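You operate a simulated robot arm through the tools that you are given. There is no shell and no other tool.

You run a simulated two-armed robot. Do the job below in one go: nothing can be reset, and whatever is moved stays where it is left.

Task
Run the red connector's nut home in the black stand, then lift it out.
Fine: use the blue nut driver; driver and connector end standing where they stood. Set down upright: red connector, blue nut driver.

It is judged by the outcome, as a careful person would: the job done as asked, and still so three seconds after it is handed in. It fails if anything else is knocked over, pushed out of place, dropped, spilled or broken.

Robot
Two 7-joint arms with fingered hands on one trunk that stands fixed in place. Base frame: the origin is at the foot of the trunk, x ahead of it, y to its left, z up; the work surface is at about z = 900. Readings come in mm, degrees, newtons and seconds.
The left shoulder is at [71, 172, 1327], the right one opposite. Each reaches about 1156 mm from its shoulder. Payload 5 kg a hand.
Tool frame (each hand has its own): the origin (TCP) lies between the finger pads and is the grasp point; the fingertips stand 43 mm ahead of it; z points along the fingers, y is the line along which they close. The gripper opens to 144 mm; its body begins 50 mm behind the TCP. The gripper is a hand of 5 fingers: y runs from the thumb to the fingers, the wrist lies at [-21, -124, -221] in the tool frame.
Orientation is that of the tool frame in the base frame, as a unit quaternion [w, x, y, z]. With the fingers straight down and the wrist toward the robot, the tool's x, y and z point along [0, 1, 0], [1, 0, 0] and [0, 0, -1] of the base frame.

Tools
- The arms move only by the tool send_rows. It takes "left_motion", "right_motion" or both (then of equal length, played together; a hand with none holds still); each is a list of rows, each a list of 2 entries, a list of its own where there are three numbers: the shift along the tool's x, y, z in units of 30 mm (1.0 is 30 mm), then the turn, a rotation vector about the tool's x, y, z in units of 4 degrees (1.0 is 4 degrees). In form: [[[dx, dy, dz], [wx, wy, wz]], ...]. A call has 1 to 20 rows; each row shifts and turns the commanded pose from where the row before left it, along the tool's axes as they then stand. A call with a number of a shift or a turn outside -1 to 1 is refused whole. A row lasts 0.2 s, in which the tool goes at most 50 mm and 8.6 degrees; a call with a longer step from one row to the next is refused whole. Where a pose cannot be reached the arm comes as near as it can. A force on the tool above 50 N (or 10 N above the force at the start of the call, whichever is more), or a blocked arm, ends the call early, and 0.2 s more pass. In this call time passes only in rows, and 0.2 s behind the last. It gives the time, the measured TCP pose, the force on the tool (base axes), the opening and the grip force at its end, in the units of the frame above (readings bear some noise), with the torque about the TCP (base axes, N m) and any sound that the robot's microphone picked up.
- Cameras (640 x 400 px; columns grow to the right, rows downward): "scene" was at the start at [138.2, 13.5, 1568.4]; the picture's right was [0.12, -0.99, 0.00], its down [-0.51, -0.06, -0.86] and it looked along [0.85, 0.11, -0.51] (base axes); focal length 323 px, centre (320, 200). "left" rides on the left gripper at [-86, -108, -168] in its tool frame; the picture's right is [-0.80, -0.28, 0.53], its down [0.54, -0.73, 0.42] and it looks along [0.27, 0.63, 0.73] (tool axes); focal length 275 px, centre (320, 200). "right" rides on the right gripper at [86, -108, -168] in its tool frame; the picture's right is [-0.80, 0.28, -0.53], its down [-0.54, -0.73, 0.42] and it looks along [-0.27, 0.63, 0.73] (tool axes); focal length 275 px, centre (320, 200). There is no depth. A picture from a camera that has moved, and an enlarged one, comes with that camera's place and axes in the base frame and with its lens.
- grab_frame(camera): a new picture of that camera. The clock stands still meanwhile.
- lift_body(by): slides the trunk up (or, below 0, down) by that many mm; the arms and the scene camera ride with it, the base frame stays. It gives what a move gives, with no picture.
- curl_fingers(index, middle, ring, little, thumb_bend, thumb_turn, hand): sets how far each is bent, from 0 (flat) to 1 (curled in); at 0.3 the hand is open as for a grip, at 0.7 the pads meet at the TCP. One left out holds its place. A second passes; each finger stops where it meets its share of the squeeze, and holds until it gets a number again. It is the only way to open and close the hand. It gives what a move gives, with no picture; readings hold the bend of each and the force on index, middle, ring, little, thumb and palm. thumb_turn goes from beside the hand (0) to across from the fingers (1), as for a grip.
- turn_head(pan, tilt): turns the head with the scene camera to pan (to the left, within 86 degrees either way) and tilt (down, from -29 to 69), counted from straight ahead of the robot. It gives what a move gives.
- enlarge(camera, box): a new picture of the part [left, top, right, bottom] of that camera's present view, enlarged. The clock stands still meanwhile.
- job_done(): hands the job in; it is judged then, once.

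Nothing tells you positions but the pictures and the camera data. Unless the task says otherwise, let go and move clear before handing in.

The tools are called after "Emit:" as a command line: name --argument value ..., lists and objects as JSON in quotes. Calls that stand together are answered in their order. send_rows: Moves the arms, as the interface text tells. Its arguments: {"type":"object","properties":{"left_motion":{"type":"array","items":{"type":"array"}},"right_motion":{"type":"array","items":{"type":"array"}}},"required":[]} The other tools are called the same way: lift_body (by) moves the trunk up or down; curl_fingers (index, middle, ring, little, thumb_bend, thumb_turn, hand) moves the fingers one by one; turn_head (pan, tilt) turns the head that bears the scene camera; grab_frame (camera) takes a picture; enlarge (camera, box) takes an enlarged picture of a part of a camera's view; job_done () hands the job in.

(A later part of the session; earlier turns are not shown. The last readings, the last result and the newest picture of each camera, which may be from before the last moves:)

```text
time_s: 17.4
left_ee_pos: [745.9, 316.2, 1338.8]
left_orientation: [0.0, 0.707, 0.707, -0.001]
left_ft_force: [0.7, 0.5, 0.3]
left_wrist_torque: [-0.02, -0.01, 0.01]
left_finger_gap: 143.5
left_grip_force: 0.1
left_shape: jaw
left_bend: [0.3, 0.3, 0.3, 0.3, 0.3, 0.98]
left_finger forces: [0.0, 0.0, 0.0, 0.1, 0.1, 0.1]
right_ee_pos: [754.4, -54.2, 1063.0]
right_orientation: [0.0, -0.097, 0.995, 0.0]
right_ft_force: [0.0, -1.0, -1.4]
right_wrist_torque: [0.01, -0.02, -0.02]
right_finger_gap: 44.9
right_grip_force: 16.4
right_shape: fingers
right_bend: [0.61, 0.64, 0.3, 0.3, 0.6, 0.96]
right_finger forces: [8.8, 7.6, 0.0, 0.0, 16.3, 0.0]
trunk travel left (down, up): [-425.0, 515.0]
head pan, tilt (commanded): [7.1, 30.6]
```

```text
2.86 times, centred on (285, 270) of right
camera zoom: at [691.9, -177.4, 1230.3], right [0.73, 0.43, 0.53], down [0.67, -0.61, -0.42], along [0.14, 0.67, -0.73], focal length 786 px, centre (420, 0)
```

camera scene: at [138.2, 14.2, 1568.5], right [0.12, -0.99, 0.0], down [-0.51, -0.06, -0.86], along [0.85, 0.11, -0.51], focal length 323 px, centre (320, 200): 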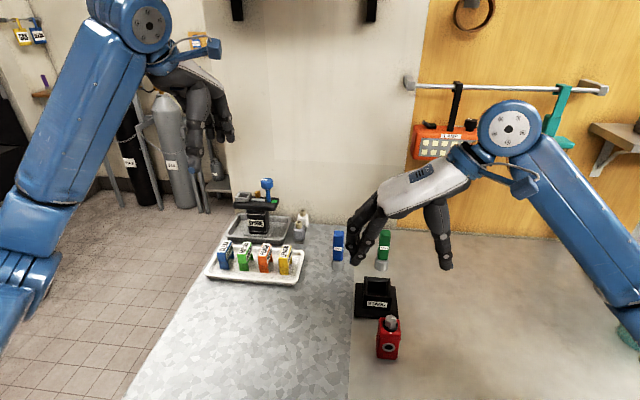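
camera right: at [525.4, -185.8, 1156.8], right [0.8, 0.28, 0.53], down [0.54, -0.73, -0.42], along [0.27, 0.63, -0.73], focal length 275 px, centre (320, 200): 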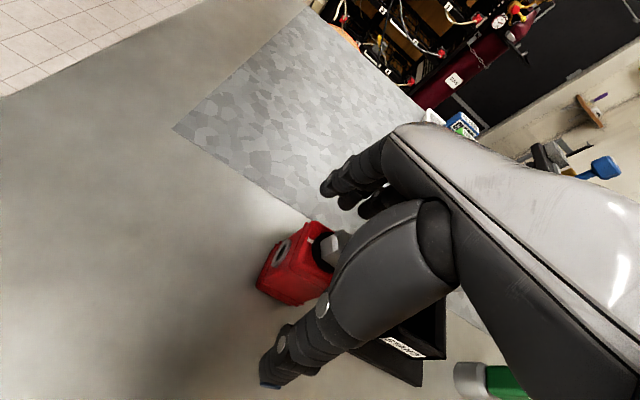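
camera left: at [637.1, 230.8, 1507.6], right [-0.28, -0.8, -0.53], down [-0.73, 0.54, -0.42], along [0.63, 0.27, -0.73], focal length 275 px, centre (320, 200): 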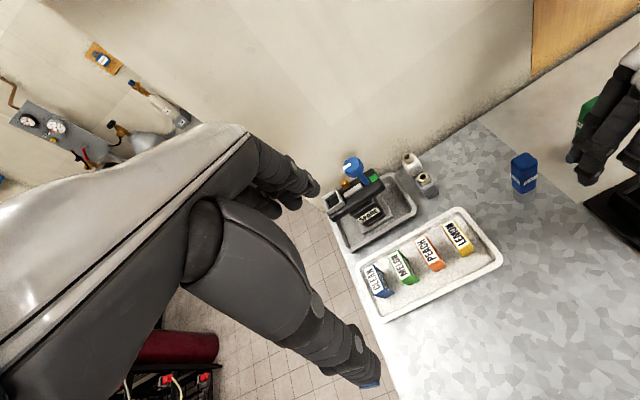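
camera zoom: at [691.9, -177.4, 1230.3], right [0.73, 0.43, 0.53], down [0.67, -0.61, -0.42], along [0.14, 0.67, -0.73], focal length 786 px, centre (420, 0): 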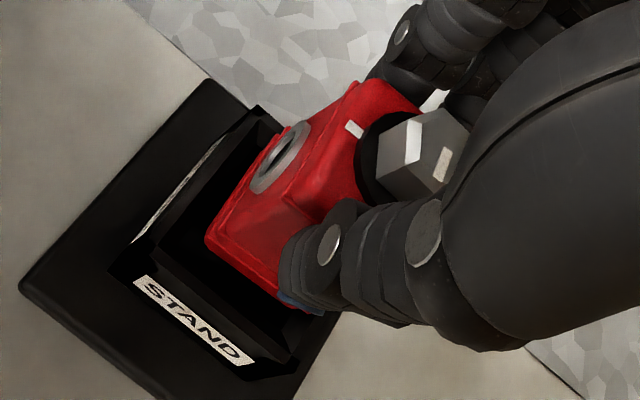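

The connector is now square and centred over the pocket, with its bottom near z≈956. I'll lower it into the pocket slowly.

Emit:
send_rows --right_motion '[[[0, 0, 0.15], [0, 0, 0]], [[0, 0, 0.15], [0, 0, 0]], [[0, 0, 0.15], [0, 0, 0]], [[0, 0, 0.15], [0, 0, 0]], [[0, 0, 0.15], [0, 0, 0]]]'

Emit:
enlarge --camera "scene" --box '[354, 255, 404, 317]'

Emit:
enlarge --camera "right" --box '[225, 200, 345, 340]'

```text
time_s: 18.6
left_ee_pos: [746.4, 314.8, 1339.5]
left_orientation: [0.0, 0.707, 0.707, -0.001]
left_ft_force: [-0.3, 0.3, 1.0]
left_wrist_torque: [0.0, 0.03, 0.01]
left_finger_gap: 143.5
left_grip_force: 0.0
left_shape: jaw
left_bend: [0.3, 0.3, 0.3, 0.3, 0.3, 0.98]
left_finger forces: [0.0, 0.0, 0.0, 0.1, 0.0, 0.0]
right_ee_pos: [756.5, -55.3, 1040.9]
right_orientation: [0.0, -0.099, 0.995, 0.0]
right_ft_force: [0.2, -0.8, -1.4]
right_wrist_torque: [-0.03, 0.01, 0.0]
right_finger_gap: 45.2
right_grip_force: 16.2
right_shape: fingers
right_bend: [0.61, 0.65, 0.3, 0.3, 0.6, 0.96]
right_finger forces: [8.8, 7.4, 0.1, 0.0, 16.4, 0.0]
trunk travel left (down, up): [-425.0, 515.0]
head pan, tilt (commanded): [7.1, 30.6]
```

```text
6.45 times, centred on (379, 286) of scene
camera zoom: at [138.5, 13.6, 1568.4], right [0.12, -0.99, 0.0], down [-0.51, -0.06, -0.86], along [0.85, 0.11, -0.51], focal length 2082 px, centre (-61, -355)
```

zoom: 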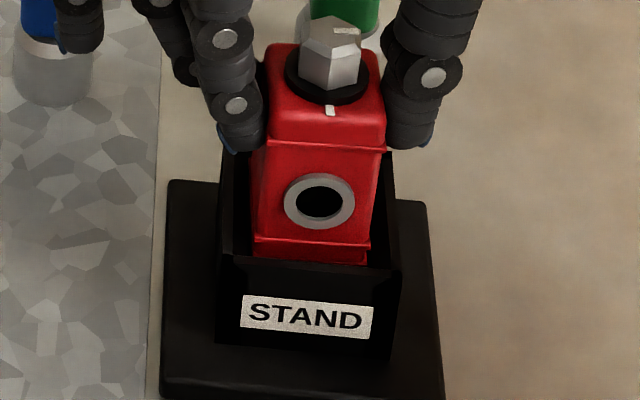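

```text
2.86 times, centred on (285, 270) of right
camera zoom: at [692.0, -177.7, 1208.3], right [0.73, 0.43, 0.53], down [0.67, -0.61, -0.42], along [0.14, 0.67, -0.73], focal length 786 px, centre (420, 0)
```

zoom: 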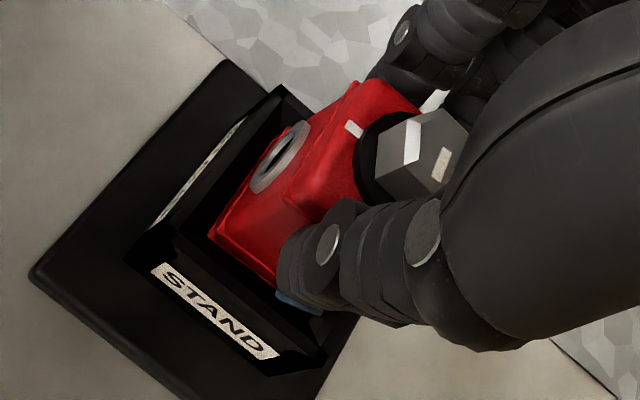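

The connector is entering the pocket without contact. I'll keep lowering in small steps, watching for the floor.

Emit:
send_rows --right_motion '[[[0, 0, 0.12], [0, 0, 0]], [[0, 0, 0.12], [0, 0, 0]], [[0, 0, 0.12], [0, 0, 0]], [[0, 0, 0.12], [0, 0, 0]]]'

Emit:
enlarge --camera "scene" --box '[354, 255, 404, 317]'

Emit:
enlarge --camera "right" --box '[225, 200, 345, 340]'

```text
time_s: 19.6
left_ee_pos: [745.9, 315.5, 1338.5]
left_orientation: [-0.001, 0.707, 0.707, -0.001]
left_ft_force: [-0.1, 0.9, 0.5]
left_wrist_torque: [-0.04, 0.05, 0.01]
left_finger_gap: 143.3
left_grip_force: 0.1
left_shape: jaw
left_bend: [0.3, 0.3, 0.3, 0.3, 0.3, 0.98]
left_finger forces: [0.0, 0.1, 0.0, 0.0, 0.0, 0.1]
right_ee_pos: [756.2, -55.1, 1025.9]
right_orientation: [-0.001, -0.098, 0.995, -0.001]
right_ft_force: [-0.1, 0.1, -2.0]
right_wrist_torque: [-0.02, -0.02, -0.01]
right_finger_gap: 44.7
right_grip_force: 15.7
right_shape: fingers
right_bend: [0.61, 0.65, 0.3, 0.3, 0.6, 0.96]
right_finger forces: [8.8, 7.7, 0.1, 0.0, 16.4, 0.0]
trunk travel left (down, up): [-425.0, 515.0]
head pan, tilt (commanded): [7.1, 30.6]
```

```text
6.45 times, centred on (379, 286) of scene
camera zoom: at [138.5, 13.6, 1568.4], right [0.12, -0.99, 0.0], down [-0.51, -0.06, -0.86], along [0.85, 0.11, -0.51], focal length 2082 px, centre (-61, -355)
```

zoom: 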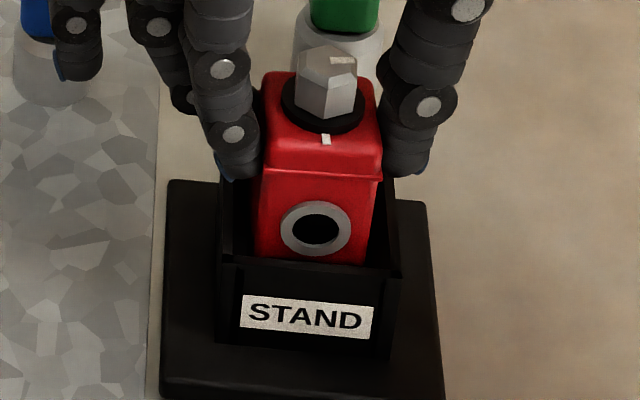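

```text
2.86 times, centred on (285, 270) of right
camera zoom: at [692.1, -177.8, 1193.9], right [0.73, 0.43, 0.53], down [0.67, -0.61, -0.42], along [0.14, 0.67, -0.73], focal length 786 px, centre (420, 0)
```

zoom: 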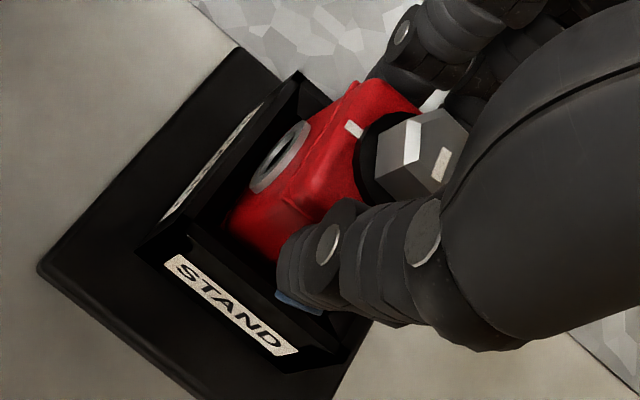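

Still free, with the bottom near z≈919. I'll continue in finer steps and watch for contact.

Emit:
send_rows --right_motion '[[[0, 0, 0.08], [0, 0, 0]], [[0, 0, 0.08], [0, 0, 0]], [[0, 0, 0.08], [0, 0, 0]]]'

Emit:
enlarge --camera "scene" --box '[354, 255, 404, 317]'

Emit:
enlarge --camera "right" --box '[225, 200, 345, 340]'

```text
time_s: 20.4
left_ee_pos: [745.8, 316.0, 1338.8]
left_orientation: [0.0, 0.708, 0.706, -0.001]
left_ft_force: [0.1, 0.4, -0.7]
left_wrist_torque: [0.0, 0.0, -0.01]
left_finger_gap: 143.6
left_grip_force: 0.1
left_shape: jaw
left_bend: [0.3, 0.3, 0.3, 0.3, 0.3, 0.98]
left_finger forces: [0.0, 0.1, 0.1, 0.0, 0.1, 0.0]
right_ee_pos: [754.6, -54.0, 1019.5]
right_orientation: [0.0, -0.098, 0.995, 0.0]
right_ft_force: [0.0, -0.6, -1.2]
right_wrist_torque: [-0.03, 0.02, 0.04]
right_finger_gap: 45.1
right_grip_force: 16.4
right_shape: fingers
right_bend: [0.61, 0.65, 0.3, 0.3, 0.6, 0.96]
right_finger forces: [8.7, 7.3, 0.0, 0.0, 16.5, 0.0]
trunk travel left (down, up): [-425.0, 515.0]
head pan, tilt (commanded): [7.1, 30.6]
```

```text
6.45 times, centred on (379, 286) of scene
camera zoom: at [138.4, 13.6, 1568.4], right [0.12, -0.99, 0.0], down [-0.51, -0.06, -0.86], along [0.85, 0.11, -0.51], focal length 2082 px, centre (-61, -355)
```

zoom: 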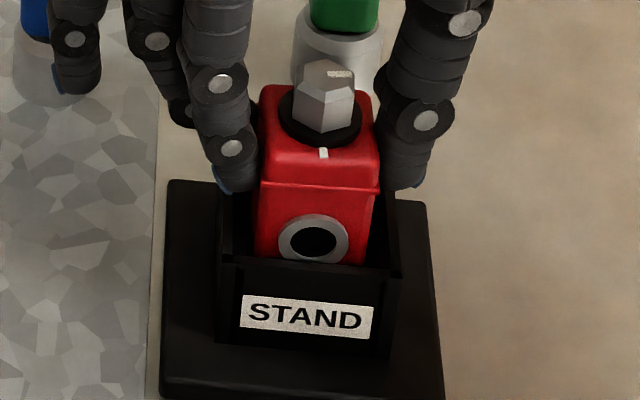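

```text
2.86 times, centred on (285, 270) of right
camera zoom: at [691.8, -177.5, 1186.9], right [0.73, 0.43, 0.53], down [0.67, -0.61, -0.42], along [0.14, 0.67, -0.73], focal length 786 px, centre (420, 0)
```

zoom: 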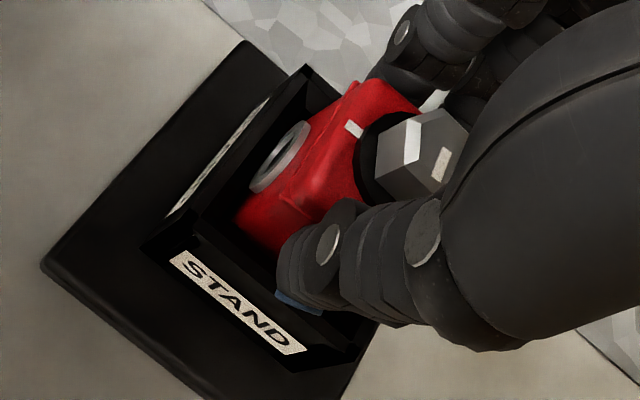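

No contact yet. The port ring is just about to pass the rim, so I'll keep lowering slowly.

Emit:
send_rows --right_motion '[[[0, 0, 0.07], [0, 0, 0]], [[0, 0, 0.07], [0, 0, 0]], [[0, 0, 0.07], [0, 0, 0]]]'

Emit:
enlarge --camera "scene" --box '[354, 255, 404, 317]'

Emit:
enlarge --camera "right" --box '[225, 200, 345, 340]'

```text
time_s: 21.2
left_ee_pos: [743.7, 317.0, 1340.9]
left_orientation: [0.0, 0.707, 0.707, 0.0]
left_ft_force: [-0.1, -0.2, 0.0]
left_wrist_torque: [0.01, -0.01, 0.02]
left_finger_gap: 143.6
left_grip_force: 0.0
left_shape: jaw
left_bend: [0.3, 0.3, 0.3, 0.3, 0.3, 0.98]
left_finger forces: [0.0, 0.0, 0.0, 0.0, 0.1, 0.0]
right_ee_pos: [752.5, -53.2, 1016.6]
right_orientation: [0.003, -0.097, 0.995, 0.002]
right_ft_force: [2.8, 2.3, 25.1]
right_wrist_torque: [-0.12, -0.04, -0.03]
right_finger_gap: 44.9
right_grip_force: 19.5
right_shape: fingers
right_bend: [0.61, 0.65, 0.3, 0.3, 0.61, 0.96]
right_finger forces: [11.0, 9.5, 0.0, 0.1, 18.5, 0.1]
trunk travel left (down, up): [-425.0, 515.0]
head pan, tilt (commanded): [7.1, 30.6]
```

```text
6.45 times, centred on (379, 286) of scene
camera zoom: at [135.8, 14.2, 1569.1], right [0.12, -0.99, 0.0], down [-0.5, -0.06, -0.86], along [0.85, 0.11, -0.51], focal length 2082 px, centre (-61, -355)
```

zoom: 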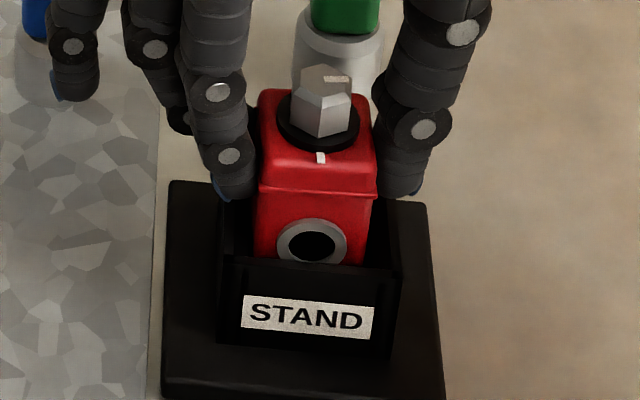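

```text
2.86 times, centred on (285, 270) of right
camera zoom: at [689.5, -176.9, 1183.6], right [0.72, 0.43, 0.54], down [0.68, -0.61, -0.42], along [0.14, 0.67, -0.73], focal length 786 px, centre (420, 0)
```

zoom: 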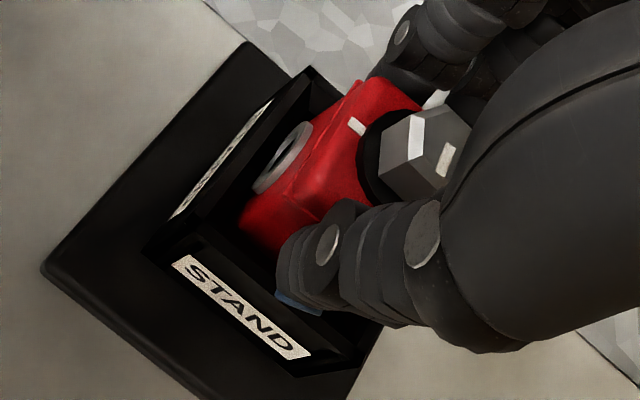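

The connector touched the pocket floor, with 25 N of upward force and its bottom near z≈910. I'll ease off 2.5 mm, open the hand and check that it stands in the pocket.

Emit:
send_rows --right_motion '[[[0, 0, -0.04], [0, 0, 0]], [[0, 0, -0.045], [0, 0, 0]]]'

Emit:
curl_fingers --hand "right" --index 0.5 --middle 0.5 --thumb_bend 0.5

Emit:
enlarge --camera "scene" --box '[344, 245, 414, 317]'

Emit:
enlarge --camera "right" --box '[225, 200, 345, 340]'

```text
time_s: 21.8
left_ee_pos: [745.5, 315.9, 1338.7]
left_orientation: [0.0, 0.707, 0.707, 0.0]
left_ft_force: [-0.5, 0.2, 0.0]
left_wrist_torque: [-0.03, 0.02, -0.01]
left_finger_gap: 143.6
left_grip_force: 0.0
left_shape: jaw
left_bend: [0.3, 0.3, 0.3, 0.3, 0.3, 0.98]
left_finger forces: [0.0, 0.0, 0.0, 0.0, 0.0, 0.0]
right_ee_pos: [753.4, -53.1, 1016.8]
right_orientation: [0.0, -0.097, 0.995, 0.0]
right_ft_force: [5.0, 3.1, 20.2]
right_wrist_torque: [0.06, -0.12, 0.01]
right_finger_gap: 44.8
right_grip_force: 19.5
right_shape: fingers
right_bend: [0.61, 0.65, 0.3, 0.3, 0.61, 0.96]
right_finger forces: [11.3, 10.0, 0.0, 0.0, 17.8, 0.1]
trunk travel left (down, up): [-425.0, 515.0]
head pan, tilt (commanded): [7.1, 30.6]
```

```text
time_s: 22.8
left_ee_pos: [745.2, 316.1, 1340.6]
left_orientation: [0.0, 0.707, 0.707, 0.0]
left_ft_force: [0.1, 0.0, -0.3]
left_wrist_torque: [0.03, -0.01, 0.02]
left_finger_gap: 143.6
left_grip_force: 0.0
left_shape: jaw
left_bend: [0.3, 0.3, 0.3, 0.3, 0.3, 0.98]
left_finger forces: [0.0, 0.0, 0.1, 0.1, 0.0, 0.1]
right_ee_pos: [754.2, -53.5, 1015.1]
right_orientation: [0.0, -0.098, 0.995, 0.0]
right_ft_force: [0.0, -0.4, 0.6]
right_wrist_torque: [0.0, 0.01, -0.03]
right_finger_gap: 77.9
right_grip_force: 0.1
right_shape: fingers
right_bend: [0.5, 0.5, 0.3, 0.3, 0.5, 0.97]
right_finger forces: [0.0, 0.0, 0.0, 0.1, 0.0, 0.1]
trunk travel left (down, up): [-425.0, 515.0]
head pan, tilt (commanded): [7.1, 30.6]
```

```text
5.56 times, centred on (379, 281) of scene
camera zoom: at [138.3, 13.6, 1568.4], right [0.12, -0.99, 0.0], down [-0.51, -0.06, -0.86], along [0.85, 0.11, -0.51], focal length 1793 px, centre (-8, -250)
```

zoom: 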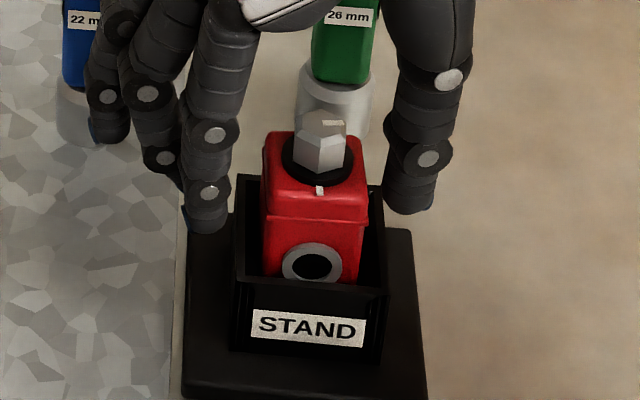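

```text
2.86 times, centred on (285, 270) of right
camera zoom: at [691.0, -177.1, 1183.2], right [0.73, 0.43, 0.53], down [0.67, -0.61, -0.42], along [0.14, 0.67, -0.73], focal length 786 px, centre (420, 0)
```

zoom: 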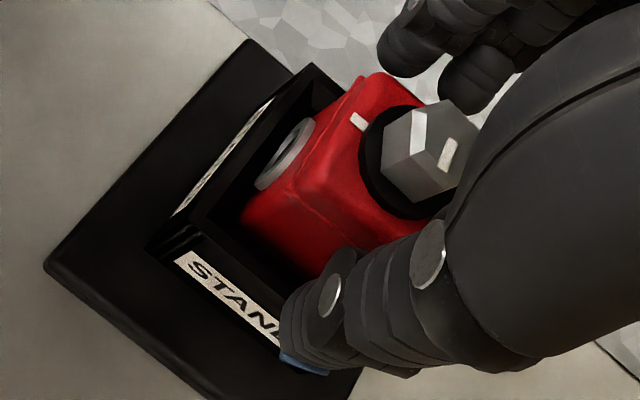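

The connector is seated upright in the pocket, raised about 10 mm. I'll lift the hand clear and look down at the nut's mark.

Emit:
send_rows --right_motion '[[[0, 0, -0.3], [0, 0, 0]], [[0, 0, -0.6], [0, 0, 0]], [[0, 0, -0.8], [0, 0, 0]], [[0, 0, -0.8], [0, 0, 0]], [[0, 0, -0.8], [0, 0, 0]], [[0, 0, -0.8], [0, 0, 0]], [[0, -0.5, -0.5], [0, 0, 0]]]'

Emit:
grab_frame --camera "right"

Emit:
enlarge --camera "scene" --box '[334, 245, 414, 325]'

```text
time_s: 24.4
left_ee_pos: [746.4, 314.6, 1339.1]
left_orientation: [0.0, 0.707, 0.707, 0.0]
left_ft_force: [-0.1, 0.2, 0.2]
left_wrist_torque: [0.0, -0.04, -0.02]
left_finger_gap: 143.3
left_grip_force: 0.1
left_shape: jaw
left_bend: [0.3, 0.3, 0.3, 0.3, 0.3, 0.98]
left_finger forces: [0.0, 0.1, 0.0, 0.0, 0.0, 0.1]
right_ee_pos: [757.5, -68.8, 1152.9]
right_orientation: [0.0, -0.098, 0.995, 0.0]
right_ft_force: [0.2, 0.0, -0.5]
right_wrist_torque: [0.02, 0.0, 0.01]
right_finger_gap: 78.2
right_grip_force: 0.1
right_shape: fingers
right_bend: [0.5, 0.5, 0.3, 0.3, 0.5, 0.97]
right_finger forces: [0.0, 0.0, 0.0, 0.0, 0.0, 0.0]
trunk travel left (down, up): [-425.0, 515.0]
head pan, tilt (commanded): [7.1, 30.6]
```

```text
taken
camera right: at [694.2, -192.2, 1320.7], right [0.73, 0.43, 0.53], down [0.67, -0.61, -0.42], along [0.14, 0.67, -0.73], focal length 275 px, centre (320, 200)
```

right: 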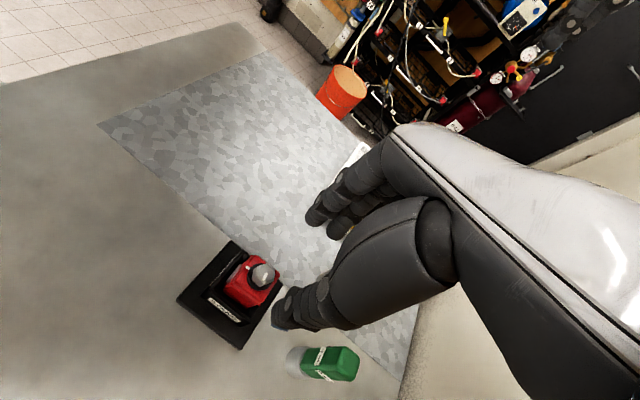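

```text
5.00 times, centred on (374, 285) of scene
camera zoom: at [138.2, 12.6, 1568.4], right [0.12, -0.99, 0.0], down [-0.51, -0.06, -0.86], along [0.85, 0.11, -0.51], focal length 1614 px, centre (50, -225)
```

zoom: 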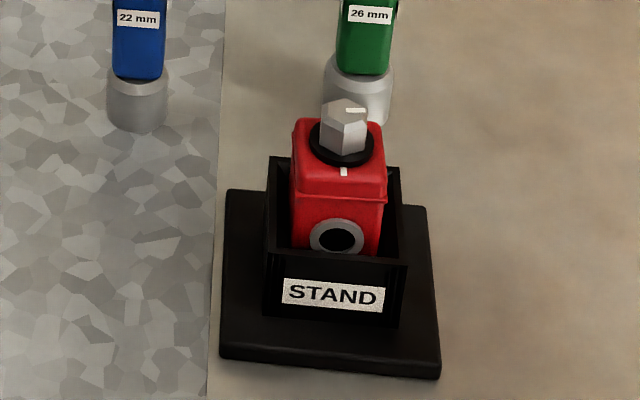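

The stand hasn't moved and the connector sits squarely in it. I'll zoom onto the nut to read its mark and hex orientation.

Emit:
enlarge --camera "right" --box '[215, 245, 295, 315]'

Emit:
enlarge --camera "scene" --box '[374, 262, 404, 292]'

Emit:
enlarge --camera "left" --box '[560, 120, 640, 240]'

```text
5.71 times, centred on (255, 280) of right
camera zoom: at [694.2, -192.2, 1320.7], right [0.73, 0.43, 0.53], down [0.67, -0.61, -0.42], along [0.14, 0.67, -0.73], focal length 1573 px, centre (691, -257)
```

zoom: 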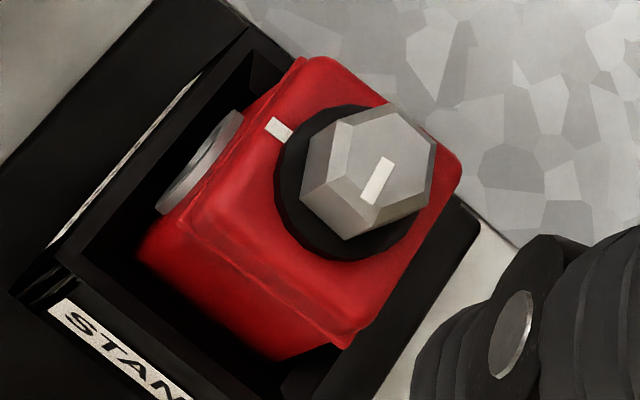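

```text
13.33 times, centred on (389, 277) of scene
camera zoom: at [138.2, 12.6, 1568.4], right [0.12, -0.99, 0.0], down [-0.51, -0.06, -0.86], along [0.85, 0.11, -0.51], focal length 4303 px, centre (-600, -827)
```

zoom: 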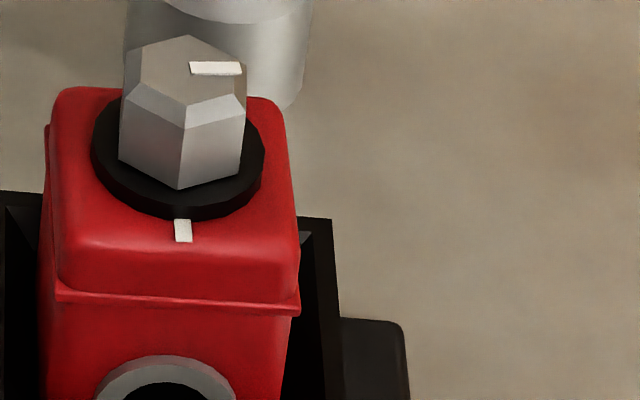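

```text
3.33 times, centred on (600, 180) of left
camera zoom: at [636.8, 229.9, 1507.8], right [-0.28, -0.8, -0.53], down [-0.73, 0.54, -0.42], along [0.63, 0.27, -0.73], focal length 918 px, centre (-613, 267)
```

zoom: 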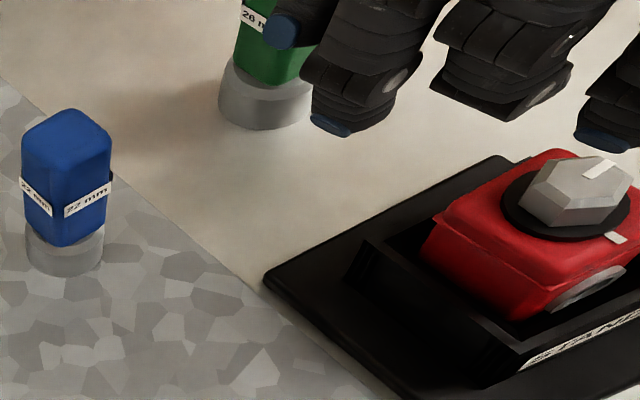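

The nut's mark points right (-y) and the body's mark points toward me (-x), so a 90° clockwise turn lines them up. Next I'll carry the right hand, kept at this yaw, over the blue driver at about (872, 51).

Emit:
send_rows --right_motion '[[[-0.4, 0.3, -0.2], [0, 0, 0]], [[-0.7, 0.5, 0], [0, 0, 0]], [[-0.7, 0.5, 0], [0, 0, 0]], [[-0.7, 0.5, 0], [0, 0, 0]], [[-0.7, 0.5, 0], [0, 0, 0]], [[-0.7, 0.5, 0], [0, 0, 0]], [[-0.57, 0.5, 0], [0, 0, 0]]]'

Emit:
grab_frame --camera "right"

Emit:
enlarge --camera "scene" --box '[290, 160, 430, 280]'

Emit:
grab_frame --camera "left"

```text
time_s: 26.0
left_ee_pos: [746.6, 317.1, 1338.5]
left_orientation: [0.0, 0.707, 0.707, -0.001]
left_ft_force: [0.4, 0.4, 0.0]
left_wrist_torque: [0.01, 0.02, -0.02]
left_finger_gap: 143.6
left_grip_force: 0.1
left_shape: jaw
left_bend: [0.3, 0.3, 0.3, 0.3, 0.3, 0.98]
left_finger forces: [0.0, 0.0, 0.0, 0.1, 0.1, 0.1]
right_ee_pos: [870.4, 55.6, 1158.9]
right_orientation: [-0.001, -0.097, 0.995, -0.001]
right_ft_force: [-0.8, 1.0, -0.1]
right_wrist_torque: [-0.03, 0.01, 0.0]
right_finger_gap: 78.2
right_grip_force: 0.2
right_shape: fingers
right_bend: [0.5, 0.5, 0.3, 0.3, 0.5, 0.97]
right_finger forces: [0.0, 0.1, 0.0, 0.1, 0.0, 0.0]
trunk travel left (down, up): [-425.0, 515.0]
head pan, tilt (commanded): [7.1, 30.6]
```

```text
taken
camera right: at [807.1, -66.9, 1326.8], right [0.73, 0.43, 0.53], down [0.67, -0.61, -0.42], along [0.14, 0.67, -0.73], focal length 275 px, centre (320, 200)
```

right: 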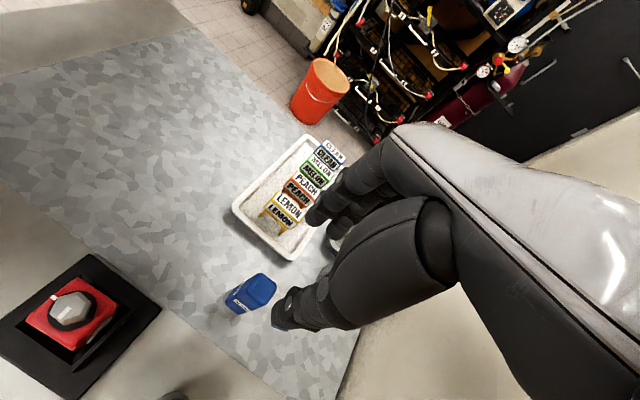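

```text
3.33 times, centred on (360, 220) of scene
camera zoom: at [138.4, 15.2, 1568.3], right [0.12, -0.99, 0.0], down [-0.51, -0.06, -0.86], along [0.85, 0.11, -0.51], focal length 1076 px, centre (187, 133)
```

zoom: 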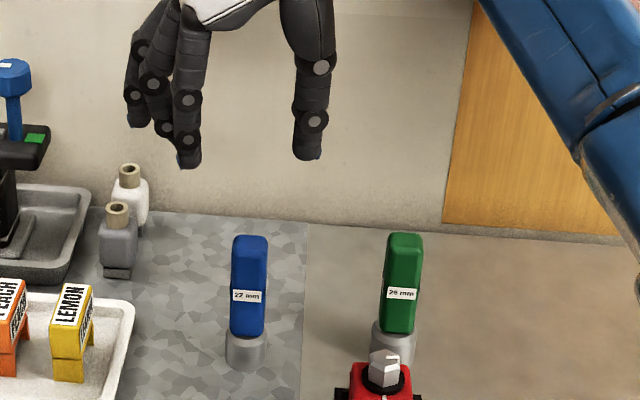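

```text
taken
camera left: at [637.1, 232.2, 1507.3], right [-0.29, -0.8, -0.53], down [-0.73, 0.54, -0.42], along [0.63, 0.27, -0.73], focal length 275 px, centre (320, 200)
```

left: 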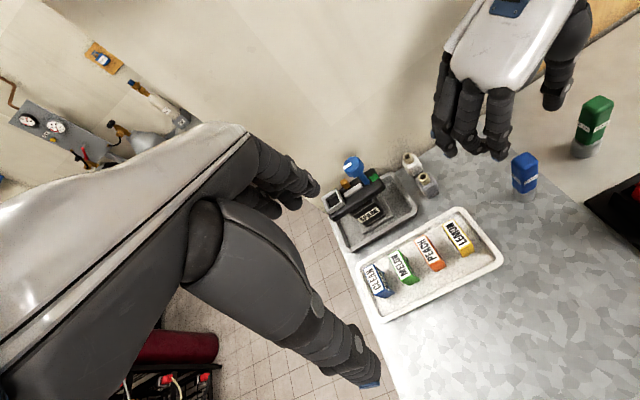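

The hand is above the driver and laterally aligned. I'll lower until the fingertips are level with the driver's top and check.

Emit:
send_rows --right_motion '[[[0, 0, 0.5], [0, 0, 0]], [[0, 0, 0.8], [0, 0, 0]], [[0, 0, 0.7], [0, 0, 0]], [[0, 0, 0.3], [0, 0, 0]]]'

Emit:
enlarge --camera "right" --box '[200, 180, 400, 340]'

Emit:
enlarge --camera "scene" --box '[300, 180, 390, 270]'

Emit:
enlarge --camera "left" --box '[440, 60, 620, 220]'

```text
time_s: 27.0
left_ee_pos: [747.0, 316.6, 1339.3]
left_orientation: [-0.001, 0.707, 0.707, -0.001]
left_ft_force: [-0.5, -0.2, 0.0]
left_wrist_torque: [0.0, -0.03, 0.0]
left_finger_gap: 143.6
left_grip_force: 0.1
left_shape: jaw
left_bend: [0.3, 0.3, 0.3, 0.3, 0.3, 0.98]
left_finger forces: [0.0, 0.0, 0.1, 0.0, 0.0, 0.0]
right_ee_pos: [871.6, 54.7, 1090.0]
right_orientation: [0.0, -0.097, 0.995, 0.001]
right_ft_force: [-0.8, -0.3, -0.1]
right_wrist_torque: [0.02, -0.03, -0.02]
right_finger_gap: 78.4
right_grip_force: 0.1
right_shape: fingers
right_bend: [0.5, 0.5, 0.3, 0.3, 0.5, 0.97]
right_finger forces: [0.0, 0.0, 0.1, 0.0, 0.0, 0.0]
trunk travel left (down, up): [-425.0, 515.0]
head pan, tilt (commanded): [7.1, 30.6]
```

```text
2.50 times, centred on (300, 260) of right
camera zoom: at [807.3, -68.4, 1257.7], right [0.73, 0.43, 0.53], down [0.67, -0.61, -0.42], along [0.14, 0.67, -0.73], focal length 688 px, centre (370, 50)
```

zoom: 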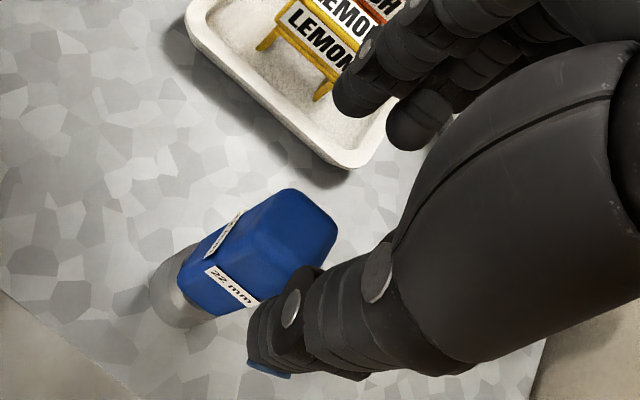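

```text
4.44 times, centred on (345, 225) of scene
camera zoom: at [138.4, 13.8, 1568.4], right [0.12, -0.99, 0.0], down [-0.51, -0.06, -0.86], along [0.85, 0.11, -0.51], focal length 1434 px, centre (209, 89)
```

zoom: 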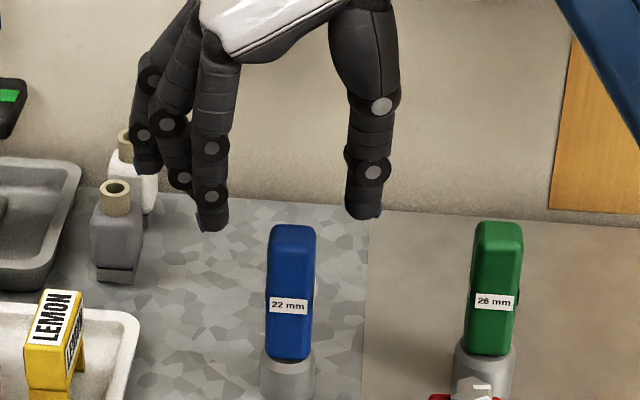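

```text
2.50 times, centred on (530, 140) of left
camera zoom: at [637.1, 231.0, 1507.6], right [-0.28, -0.8, -0.53], down [-0.73, 0.54, -0.42], along [0.63, 0.27, -0.73], focal length 688 px, centre (-205, 350)
```

zoom: 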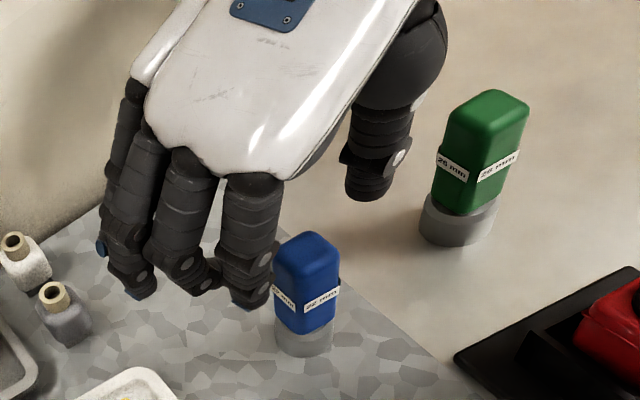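

The alignment is good on all sides. I'll lower to the grip height of TCP z≈1000, keeping the fingertips just above the socket.

Emit:
send_rows --right_motion '[[[0, 0, 0.5], [0, 0, 0]], [[0, 0, 0.7], [0, 0, 0]], [[0, 0, 0.7], [0, 0, 0]], [[0, 0, 0.6], [0, 0, 0]], [[0, 0, 0.4], [0, 0, 0]]]'

Emit:
enlarge --camera "right" --box '[200, 180, 400, 340]'

Emit:
enlarge --camera "scene" --box '[310, 210, 380, 280]'

Emit:
enlarge --camera "left" --box '[460, 80, 600, 220]'

```text
time_s: 28.2
left_ee_pos: [746.0, 315.4, 1339.2]
left_orientation: [0.0, 0.707, 0.707, 0.0]
left_ft_force: [0.2, -0.6, 1.0]
left_wrist_torque: [-0.03, 0.0, -0.01]
left_finger_gap: 143.7
left_grip_force: 0.1
left_shape: jaw
left_bend: [0.3, 0.3, 0.3, 0.3, 0.3, 0.98]
left_finger forces: [0.0, 0.0, 0.1, 0.1, 0.0, 0.1]
right_ee_pos: [868.7, 54.1, 1003.5]
right_orientation: [0.0, -0.099, 0.995, 0.0]
right_ft_force: [0.4, -0.1, -0.2]
right_wrist_torque: [0.0, -0.01, 0.0]
right_finger_gap: 78.0
right_grip_force: 0.1
right_shape: fingers
right_bend: [0.5, 0.5, 0.3, 0.3, 0.5, 0.97]
right_finger forces: [0.0, 0.1, 0.1, 0.0, 0.0, 0.0]
trunk travel left (down, up): [-425.0, 515.0]
head pan, tilt (commanded): [7.1, 30.6]
```

```text
2.50 times, centred on (300, 260) of right
camera zoom: at [806.0, -69.2, 1170.9], right [0.73, 0.43, 0.53], down [0.67, -0.61, -0.42], along [0.14, 0.67, -0.73], focal length 688 px, centre (370, 50)
```

zoom: 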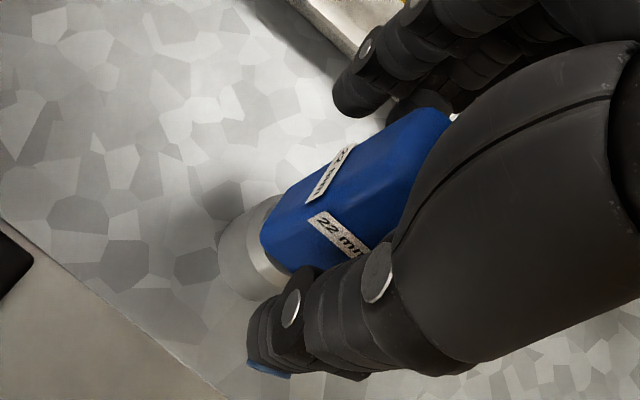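

```text
5.71 times, centred on (345, 245) of scene
camera zoom: at [138.5, 13.7, 1568.4], right [0.12, -0.99, 0.0], down [-0.51, -0.06, -0.86], along [0.85, 0.11, -0.51], focal length 1844 px, centre (177, -57)
```

zoom: 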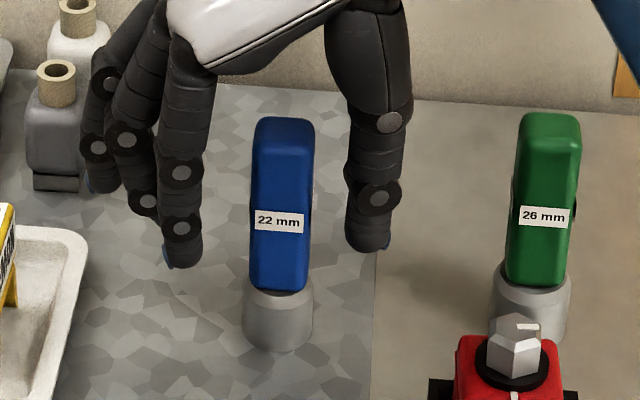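

```text
2.86 times, centred on (530, 150) of left
camera zoom: at [637.2, 230.9, 1507.5], right [-0.29, -0.8, -0.53], down [-0.73, 0.54, -0.42], along [0.63, 0.27, -0.73], focal length 786 px, centre (-280, 343)
```

zoom: 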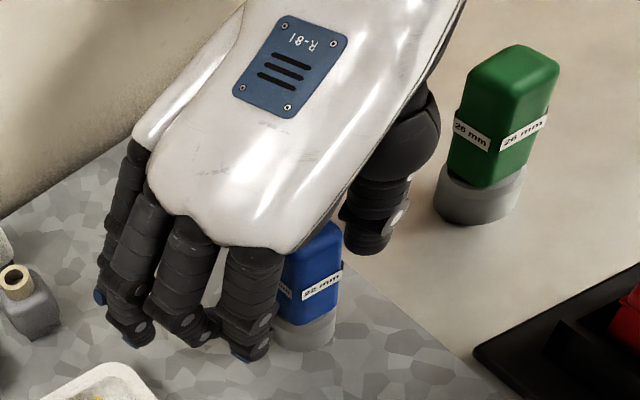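

The hand straddles the handle. I'll close index, middle and thumb onto it in two stages.

Emit:
curl_fingers --hand "right" --index 0.59 --middle 0.6 --thumb_bend 0.59

Emit:
enlarge --camera "scene" --box '[310, 210, 380, 280]'

Emit:
enlarge --camera "right" --box '[200, 180, 400, 340]'

```text
time_s: 29.2
left_ee_pos: [746.1, 316.6, 1338.4]
left_orientation: [0.0, 0.707, 0.707, -0.001]
left_ft_force: [-0.3, 0.7, -0.6]
left_wrist_torque: [-0.01, 0.02, -0.01]
left_finger_gap: 144.0
left_grip_force: 0.1
left_shape: jaw
left_bend: [0.3, 0.3, 0.3, 0.3, 0.3, 0.98]
left_finger forces: [0.0, 0.0, 0.0, 0.0, 0.0, 0.0]
right_ee_pos: [869.9, 55.1, 1005.5]
right_orientation: [0.0, -0.097, 0.995, 0.0]
right_ft_force: [0.1, -0.1, -0.4]
right_wrist_torque: [-0.01, -0.03, 0.01]
right_finger_gap: 46.8
right_grip_force: 0.0
right_shape: fingers
right_bend: [0.59, 0.6, 0.3, 0.3, 0.59, 0.97]
right_finger forces: [0.0, 0.0, 0.0, 0.1, 0.1, 0.1]
trunk travel left (down, up): [-425.0, 515.0]
head pan, tilt (commanded): [7.1, 30.6]
```

```text
5.71 times, centred on (345, 245) of scene
camera zoom: at [138.4, 13.7, 1568.4], right [0.12, -0.99, 0.0], down [-0.51, -0.06, -0.86], along [0.85, 0.11, -0.51], focal length 1844 px, centre (177, -57)
```

zoom: 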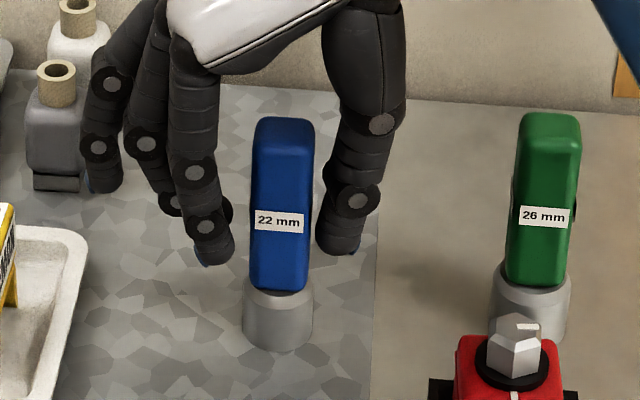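

```text
2.50 times, centred on (300, 260) of right
camera zoom: at [805.9, -69.1, 1171.2], right [0.73, 0.43, 0.53], down [0.67, -0.61, -0.42], along [0.14, 0.67, -0.73], focal length 688 px, centre (370, 50)
```

zoom: 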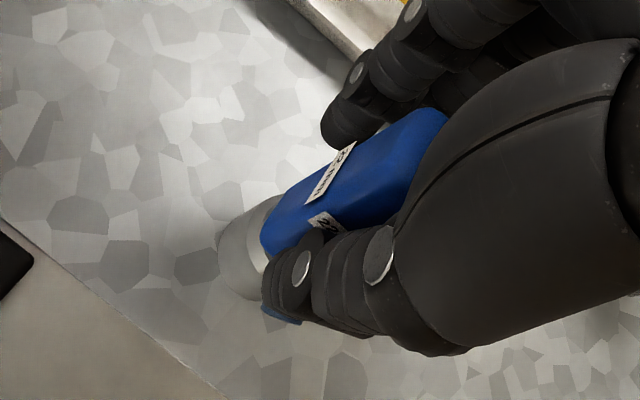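

Both sides are near the handle. I'll nudge 1.5 mm to centre it, then close fully.

Emit:
send_rows --right_motion '[[[0, -0.05, 0.05], [0, 0, 0]]]'

Emit:
curl_fingers --hand "right" --index 0.75 --middle 0.75 --thumb_bend 0.75

Emit:
enlarge --camera "scene" --box '[310, 210, 380, 280]'

Emit:
enlarge --camera "right" --box '[200, 180, 400, 340]'

Emit:
enlarge --camera "left" --box '[460, 80, 600, 220]'

```text
time_s: 29.6
left_ee_pos: [745.7, 316.4, 1339.6]
left_orientation: [-0.001, 0.707, 0.707, -0.001]
left_ft_force: [0.2, -0.1, -0.1]
left_wrist_torque: [0.05, 0.02, 0.0]
left_finger_gap: 143.6
left_grip_force: 0.1
left_shape: jaw
left_bend: [0.3, 0.3, 0.3, 0.3, 0.3, 0.98]
left_finger forces: [0.1, 0.1, 0.1, 0.0, 0.1, 0.0]
right_ee_pos: [870.1, 53.2, 1001.0]
right_orientation: [0.0, -0.098, 0.995, 0.0]
right_ft_force: [-0.4, 0.7, -1.0]
right_wrist_torque: [-0.03, -0.01, 0.01]
right_finger_gap: 46.7
right_grip_force: 0.0
right_shape: fingers
right_bend: [0.59, 0.6, 0.3, 0.3, 0.59, 0.97]
right_finger forces: [0.0, 0.0, 0.0, 0.0, 0.1, 0.1]
trunk travel left (down, up): [-425.0, 515.0]
head pan, tilt (commanded): [7.1, 30.6]
```

```text
time_s: 30.6
left_ee_pos: [746.6, 315.4, 1339.5]
left_orientation: [0.0, 0.707, 0.707, -0.001]
left_ft_force: [0.9, -0.1, 0.5]
left_wrist_torque: [0.0, -0.02, -0.01]
left_finger_gap: 143.8
left_grip_force: 0.1
left_shape: jaw
left_bend: [0.3, 0.3, 0.3, 0.3, 0.3, 0.98]
left_finger forces: [0.1, 0.0, 0.0, 0.0, 0.0, 0.1]
right_ee_pos: [869.7, 54.3, 1002.0]
right_orientation: [0.0, -0.097, 0.995, 0.0]
right_ft_force: [0.3, 0.5, 0.0]
right_wrist_torque: [-0.03, -0.02, 0.0]
right_finger_gap: 32.3
right_grip_force: 19.1
right_shape: fingers
right_bend: [0.63, 0.68, 0.3, 0.3, 0.65, 0.96]
right_finger forces: [11.6, 7.6, 0.0, 0.1, 19.3, 0.0]
trunk travel left (down, up): [-425.0, 515.0]
head pan, tilt (commanded): [7.1, 30.6]
```

```text
5.71 times, centred on (345, 245) of scene
camera zoom: at [138.5, 13.7, 1568.4], right [0.12, -0.99, 0.0], down [-0.51, -0.06, -0.86], along [0.85, 0.11, -0.51], focal length 1844 px, centre (177, -57)
```

zoom: 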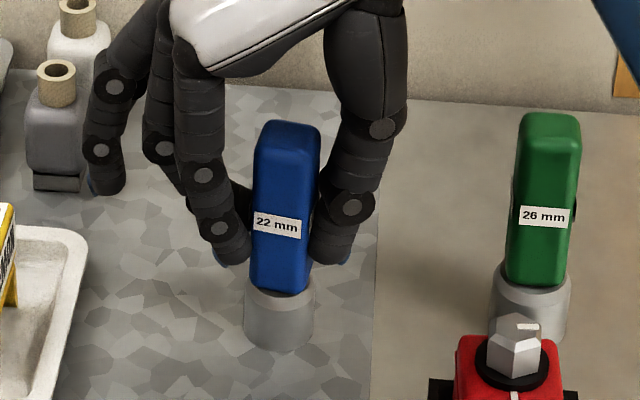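

```text
2.50 times, centred on (300, 260) of right
camera zoom: at [806.2, -70.4, 1169.4], right [0.73, 0.43, 0.53], down [0.67, -0.61, -0.42], along [0.14, 0.67, -0.73], focal length 688 px, centre (370, 50)
```

zoom: 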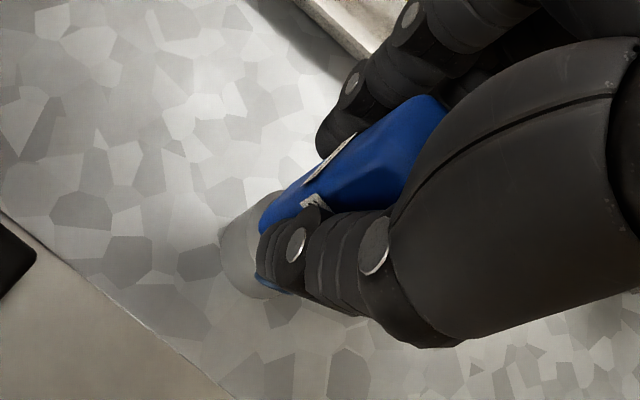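

```text
2.86 times, centred on (530, 150) of left
camera zoom: at [637.2, 230.9, 1507.5], right [-0.28, -0.8, -0.53], down [-0.73, 0.54, -0.42], along [0.63, 0.27, -0.73], focal length 786 px, centre (-280, 343)
```

zoom: 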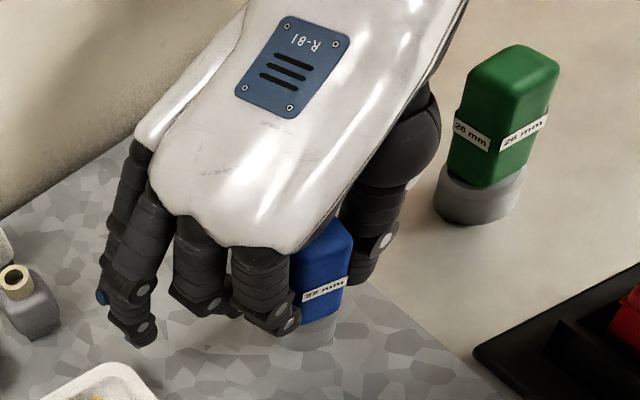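

The driver is gripped at about 19 N and has yawed a little. I'll lift it straight up 150 mm, then check its orientation.

Emit:
send_rows --right_motion '[[[0, 0, -0.2], [0, 0, 0]], [[0, 0, -0.4], [0, 0, 0]], [[0, 0, -0.6], [0, 0, 0]], [[0, 0, -0.7], [0, 0, 0]], [[0, 0, -0.7], [0, 0, 0]], [[0, 0, -0.7], [0, 0, 0]], [[0, 0, -0.7], [0, 0, 0]], [[0, 0, -0.6], [0, 0, 0]], [[0, 0, -0.4], [0, 0, 0]]]'

Emit:
enlarge --camera "scene" --box '[310, 160, 380, 230]'

Emit:
enlarge --camera "right" --box '[200, 180, 400, 340]'

Emit:
enlarge --camera "left" --box '[480, 0, 640, 160]'

```text
time_s: 32.6
left_ee_pos: [746.1, 316.5, 1339.9]
left_orientation: [0.0, 0.707, 0.707, 0.001]
left_ft_force: [0.3, -0.5, 0.6]
left_wrist_torque: [-0.04, 0.02, -0.01]
left_finger_gap: 143.8
left_grip_force: 0.1
left_shape: jaw
left_bend: [0.3, 0.3, 0.3, 0.3, 0.3, 0.98]
left_finger forces: [0.1, 0.1, 0.0, 0.1, 0.0, 0.0]
right_ee_pos: [870.2, 54.9, 1152.3]
right_orientation: [0.0, -0.098, 0.995, 0.0]
right_ft_force: [0.5, -0.3, -1.3]
right_wrist_torque: [0.04, 0.01, 0.01]
right_finger_gap: 32.1
right_grip_force: 19.8
right_shape: fingers
right_bend: [0.63, 0.68, 0.3, 0.3, 0.65, 0.96]
right_finger forces: [11.6, 7.6, 0.1, 0.1, 19.3, 0.1]
trunk travel left (down, up): [-425.0, 515.0]
head pan, tilt (commanded): [7.1, 30.6]
```

```text
5.71 times, centred on (345, 195) of scene
camera zoom: at [138.3, 13.9, 1568.4], right [0.12, -0.99, 0.0], down [-0.51, -0.06, -0.86], along [0.85, 0.11, -0.51], focal length 1844 px, centre (177, 229)
```

zoom: 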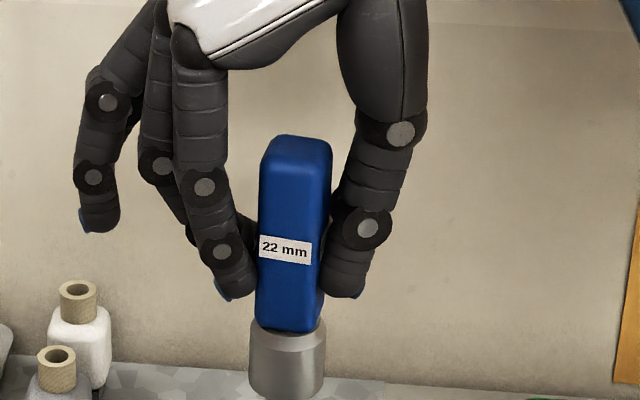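

```text
2.50 times, centred on (300, 260) of right
camera zoom: at [806.7, -69.6, 1319.5], right [0.73, 0.43, 0.53], down [0.67, -0.61, -0.42], along [0.14, 0.67, -0.73], focal length 688 px, centre (370, 50)
```

zoom: 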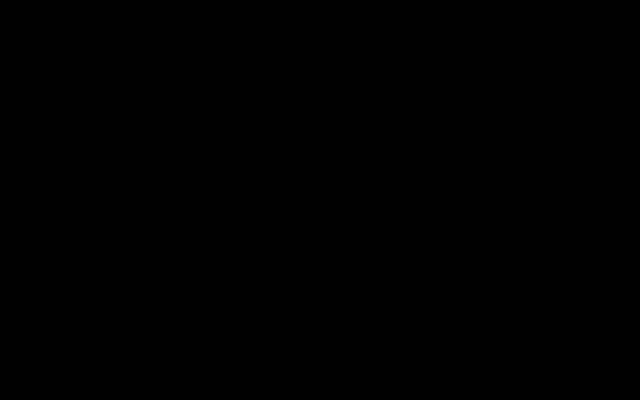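

```text
2.50 times, centred on (560, 80) of left
camera zoom: at [637.0, 231.1, 1507.6], right [-0.28, -0.8, -0.53], down [-0.73, 0.54, -0.42], along [0.63, 0.27, -0.73], focal length 688 px, centre (-280, 500)
```

zoom: 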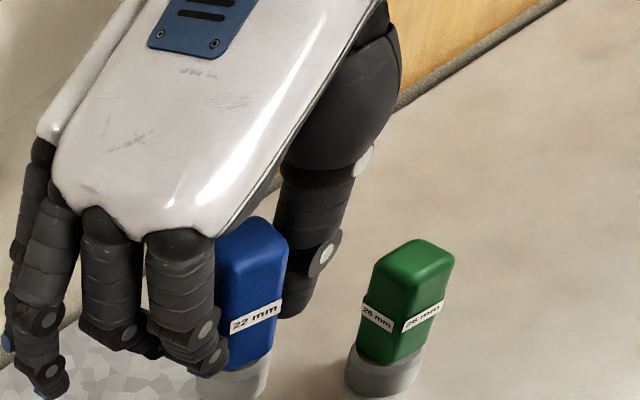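

The driver is lifted upright, but the right camera returned a black picture. I'll try that camera again.

Emit:
grab_frame --camera "right"

Emit:
enlarge --camera "scene" --box '[330, 180, 360, 240]'

```text
taken
camera right: at [806.7, -69.6, 1319.5], right [0.73, 0.43, 0.53], down [0.67, -0.61, -0.42], along [0.14, 0.67, -0.73], focal length 275 px, centre (320, 200)
```

right: 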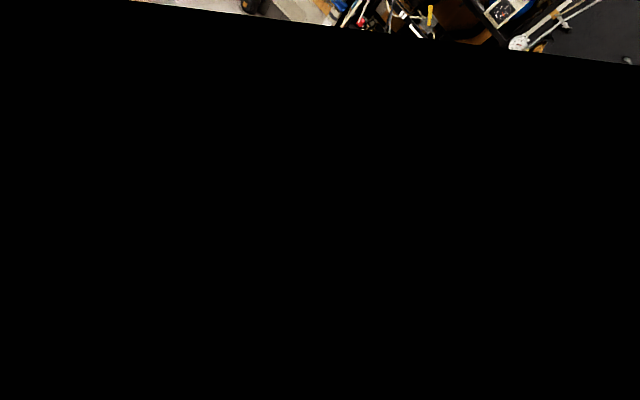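

```text
6.67 times, centred on (345, 210) of scene
camera zoom: at [138.3, 13.9, 1568.4], right [0.12, -0.99, 0.0], down [-0.51, -0.06, -0.86], along [0.85, 0.11, -0.51], focal length 2152 px, centre (153, 133)
```

zoom: 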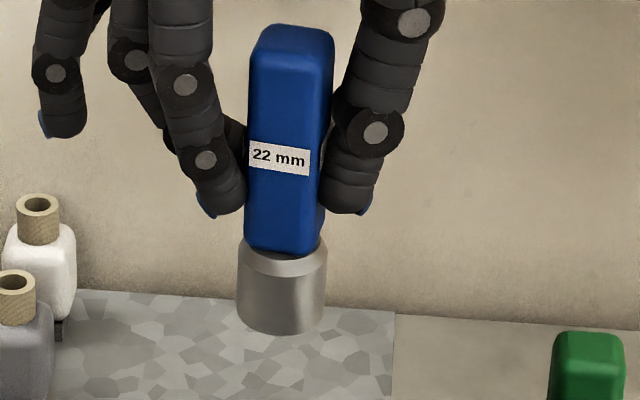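

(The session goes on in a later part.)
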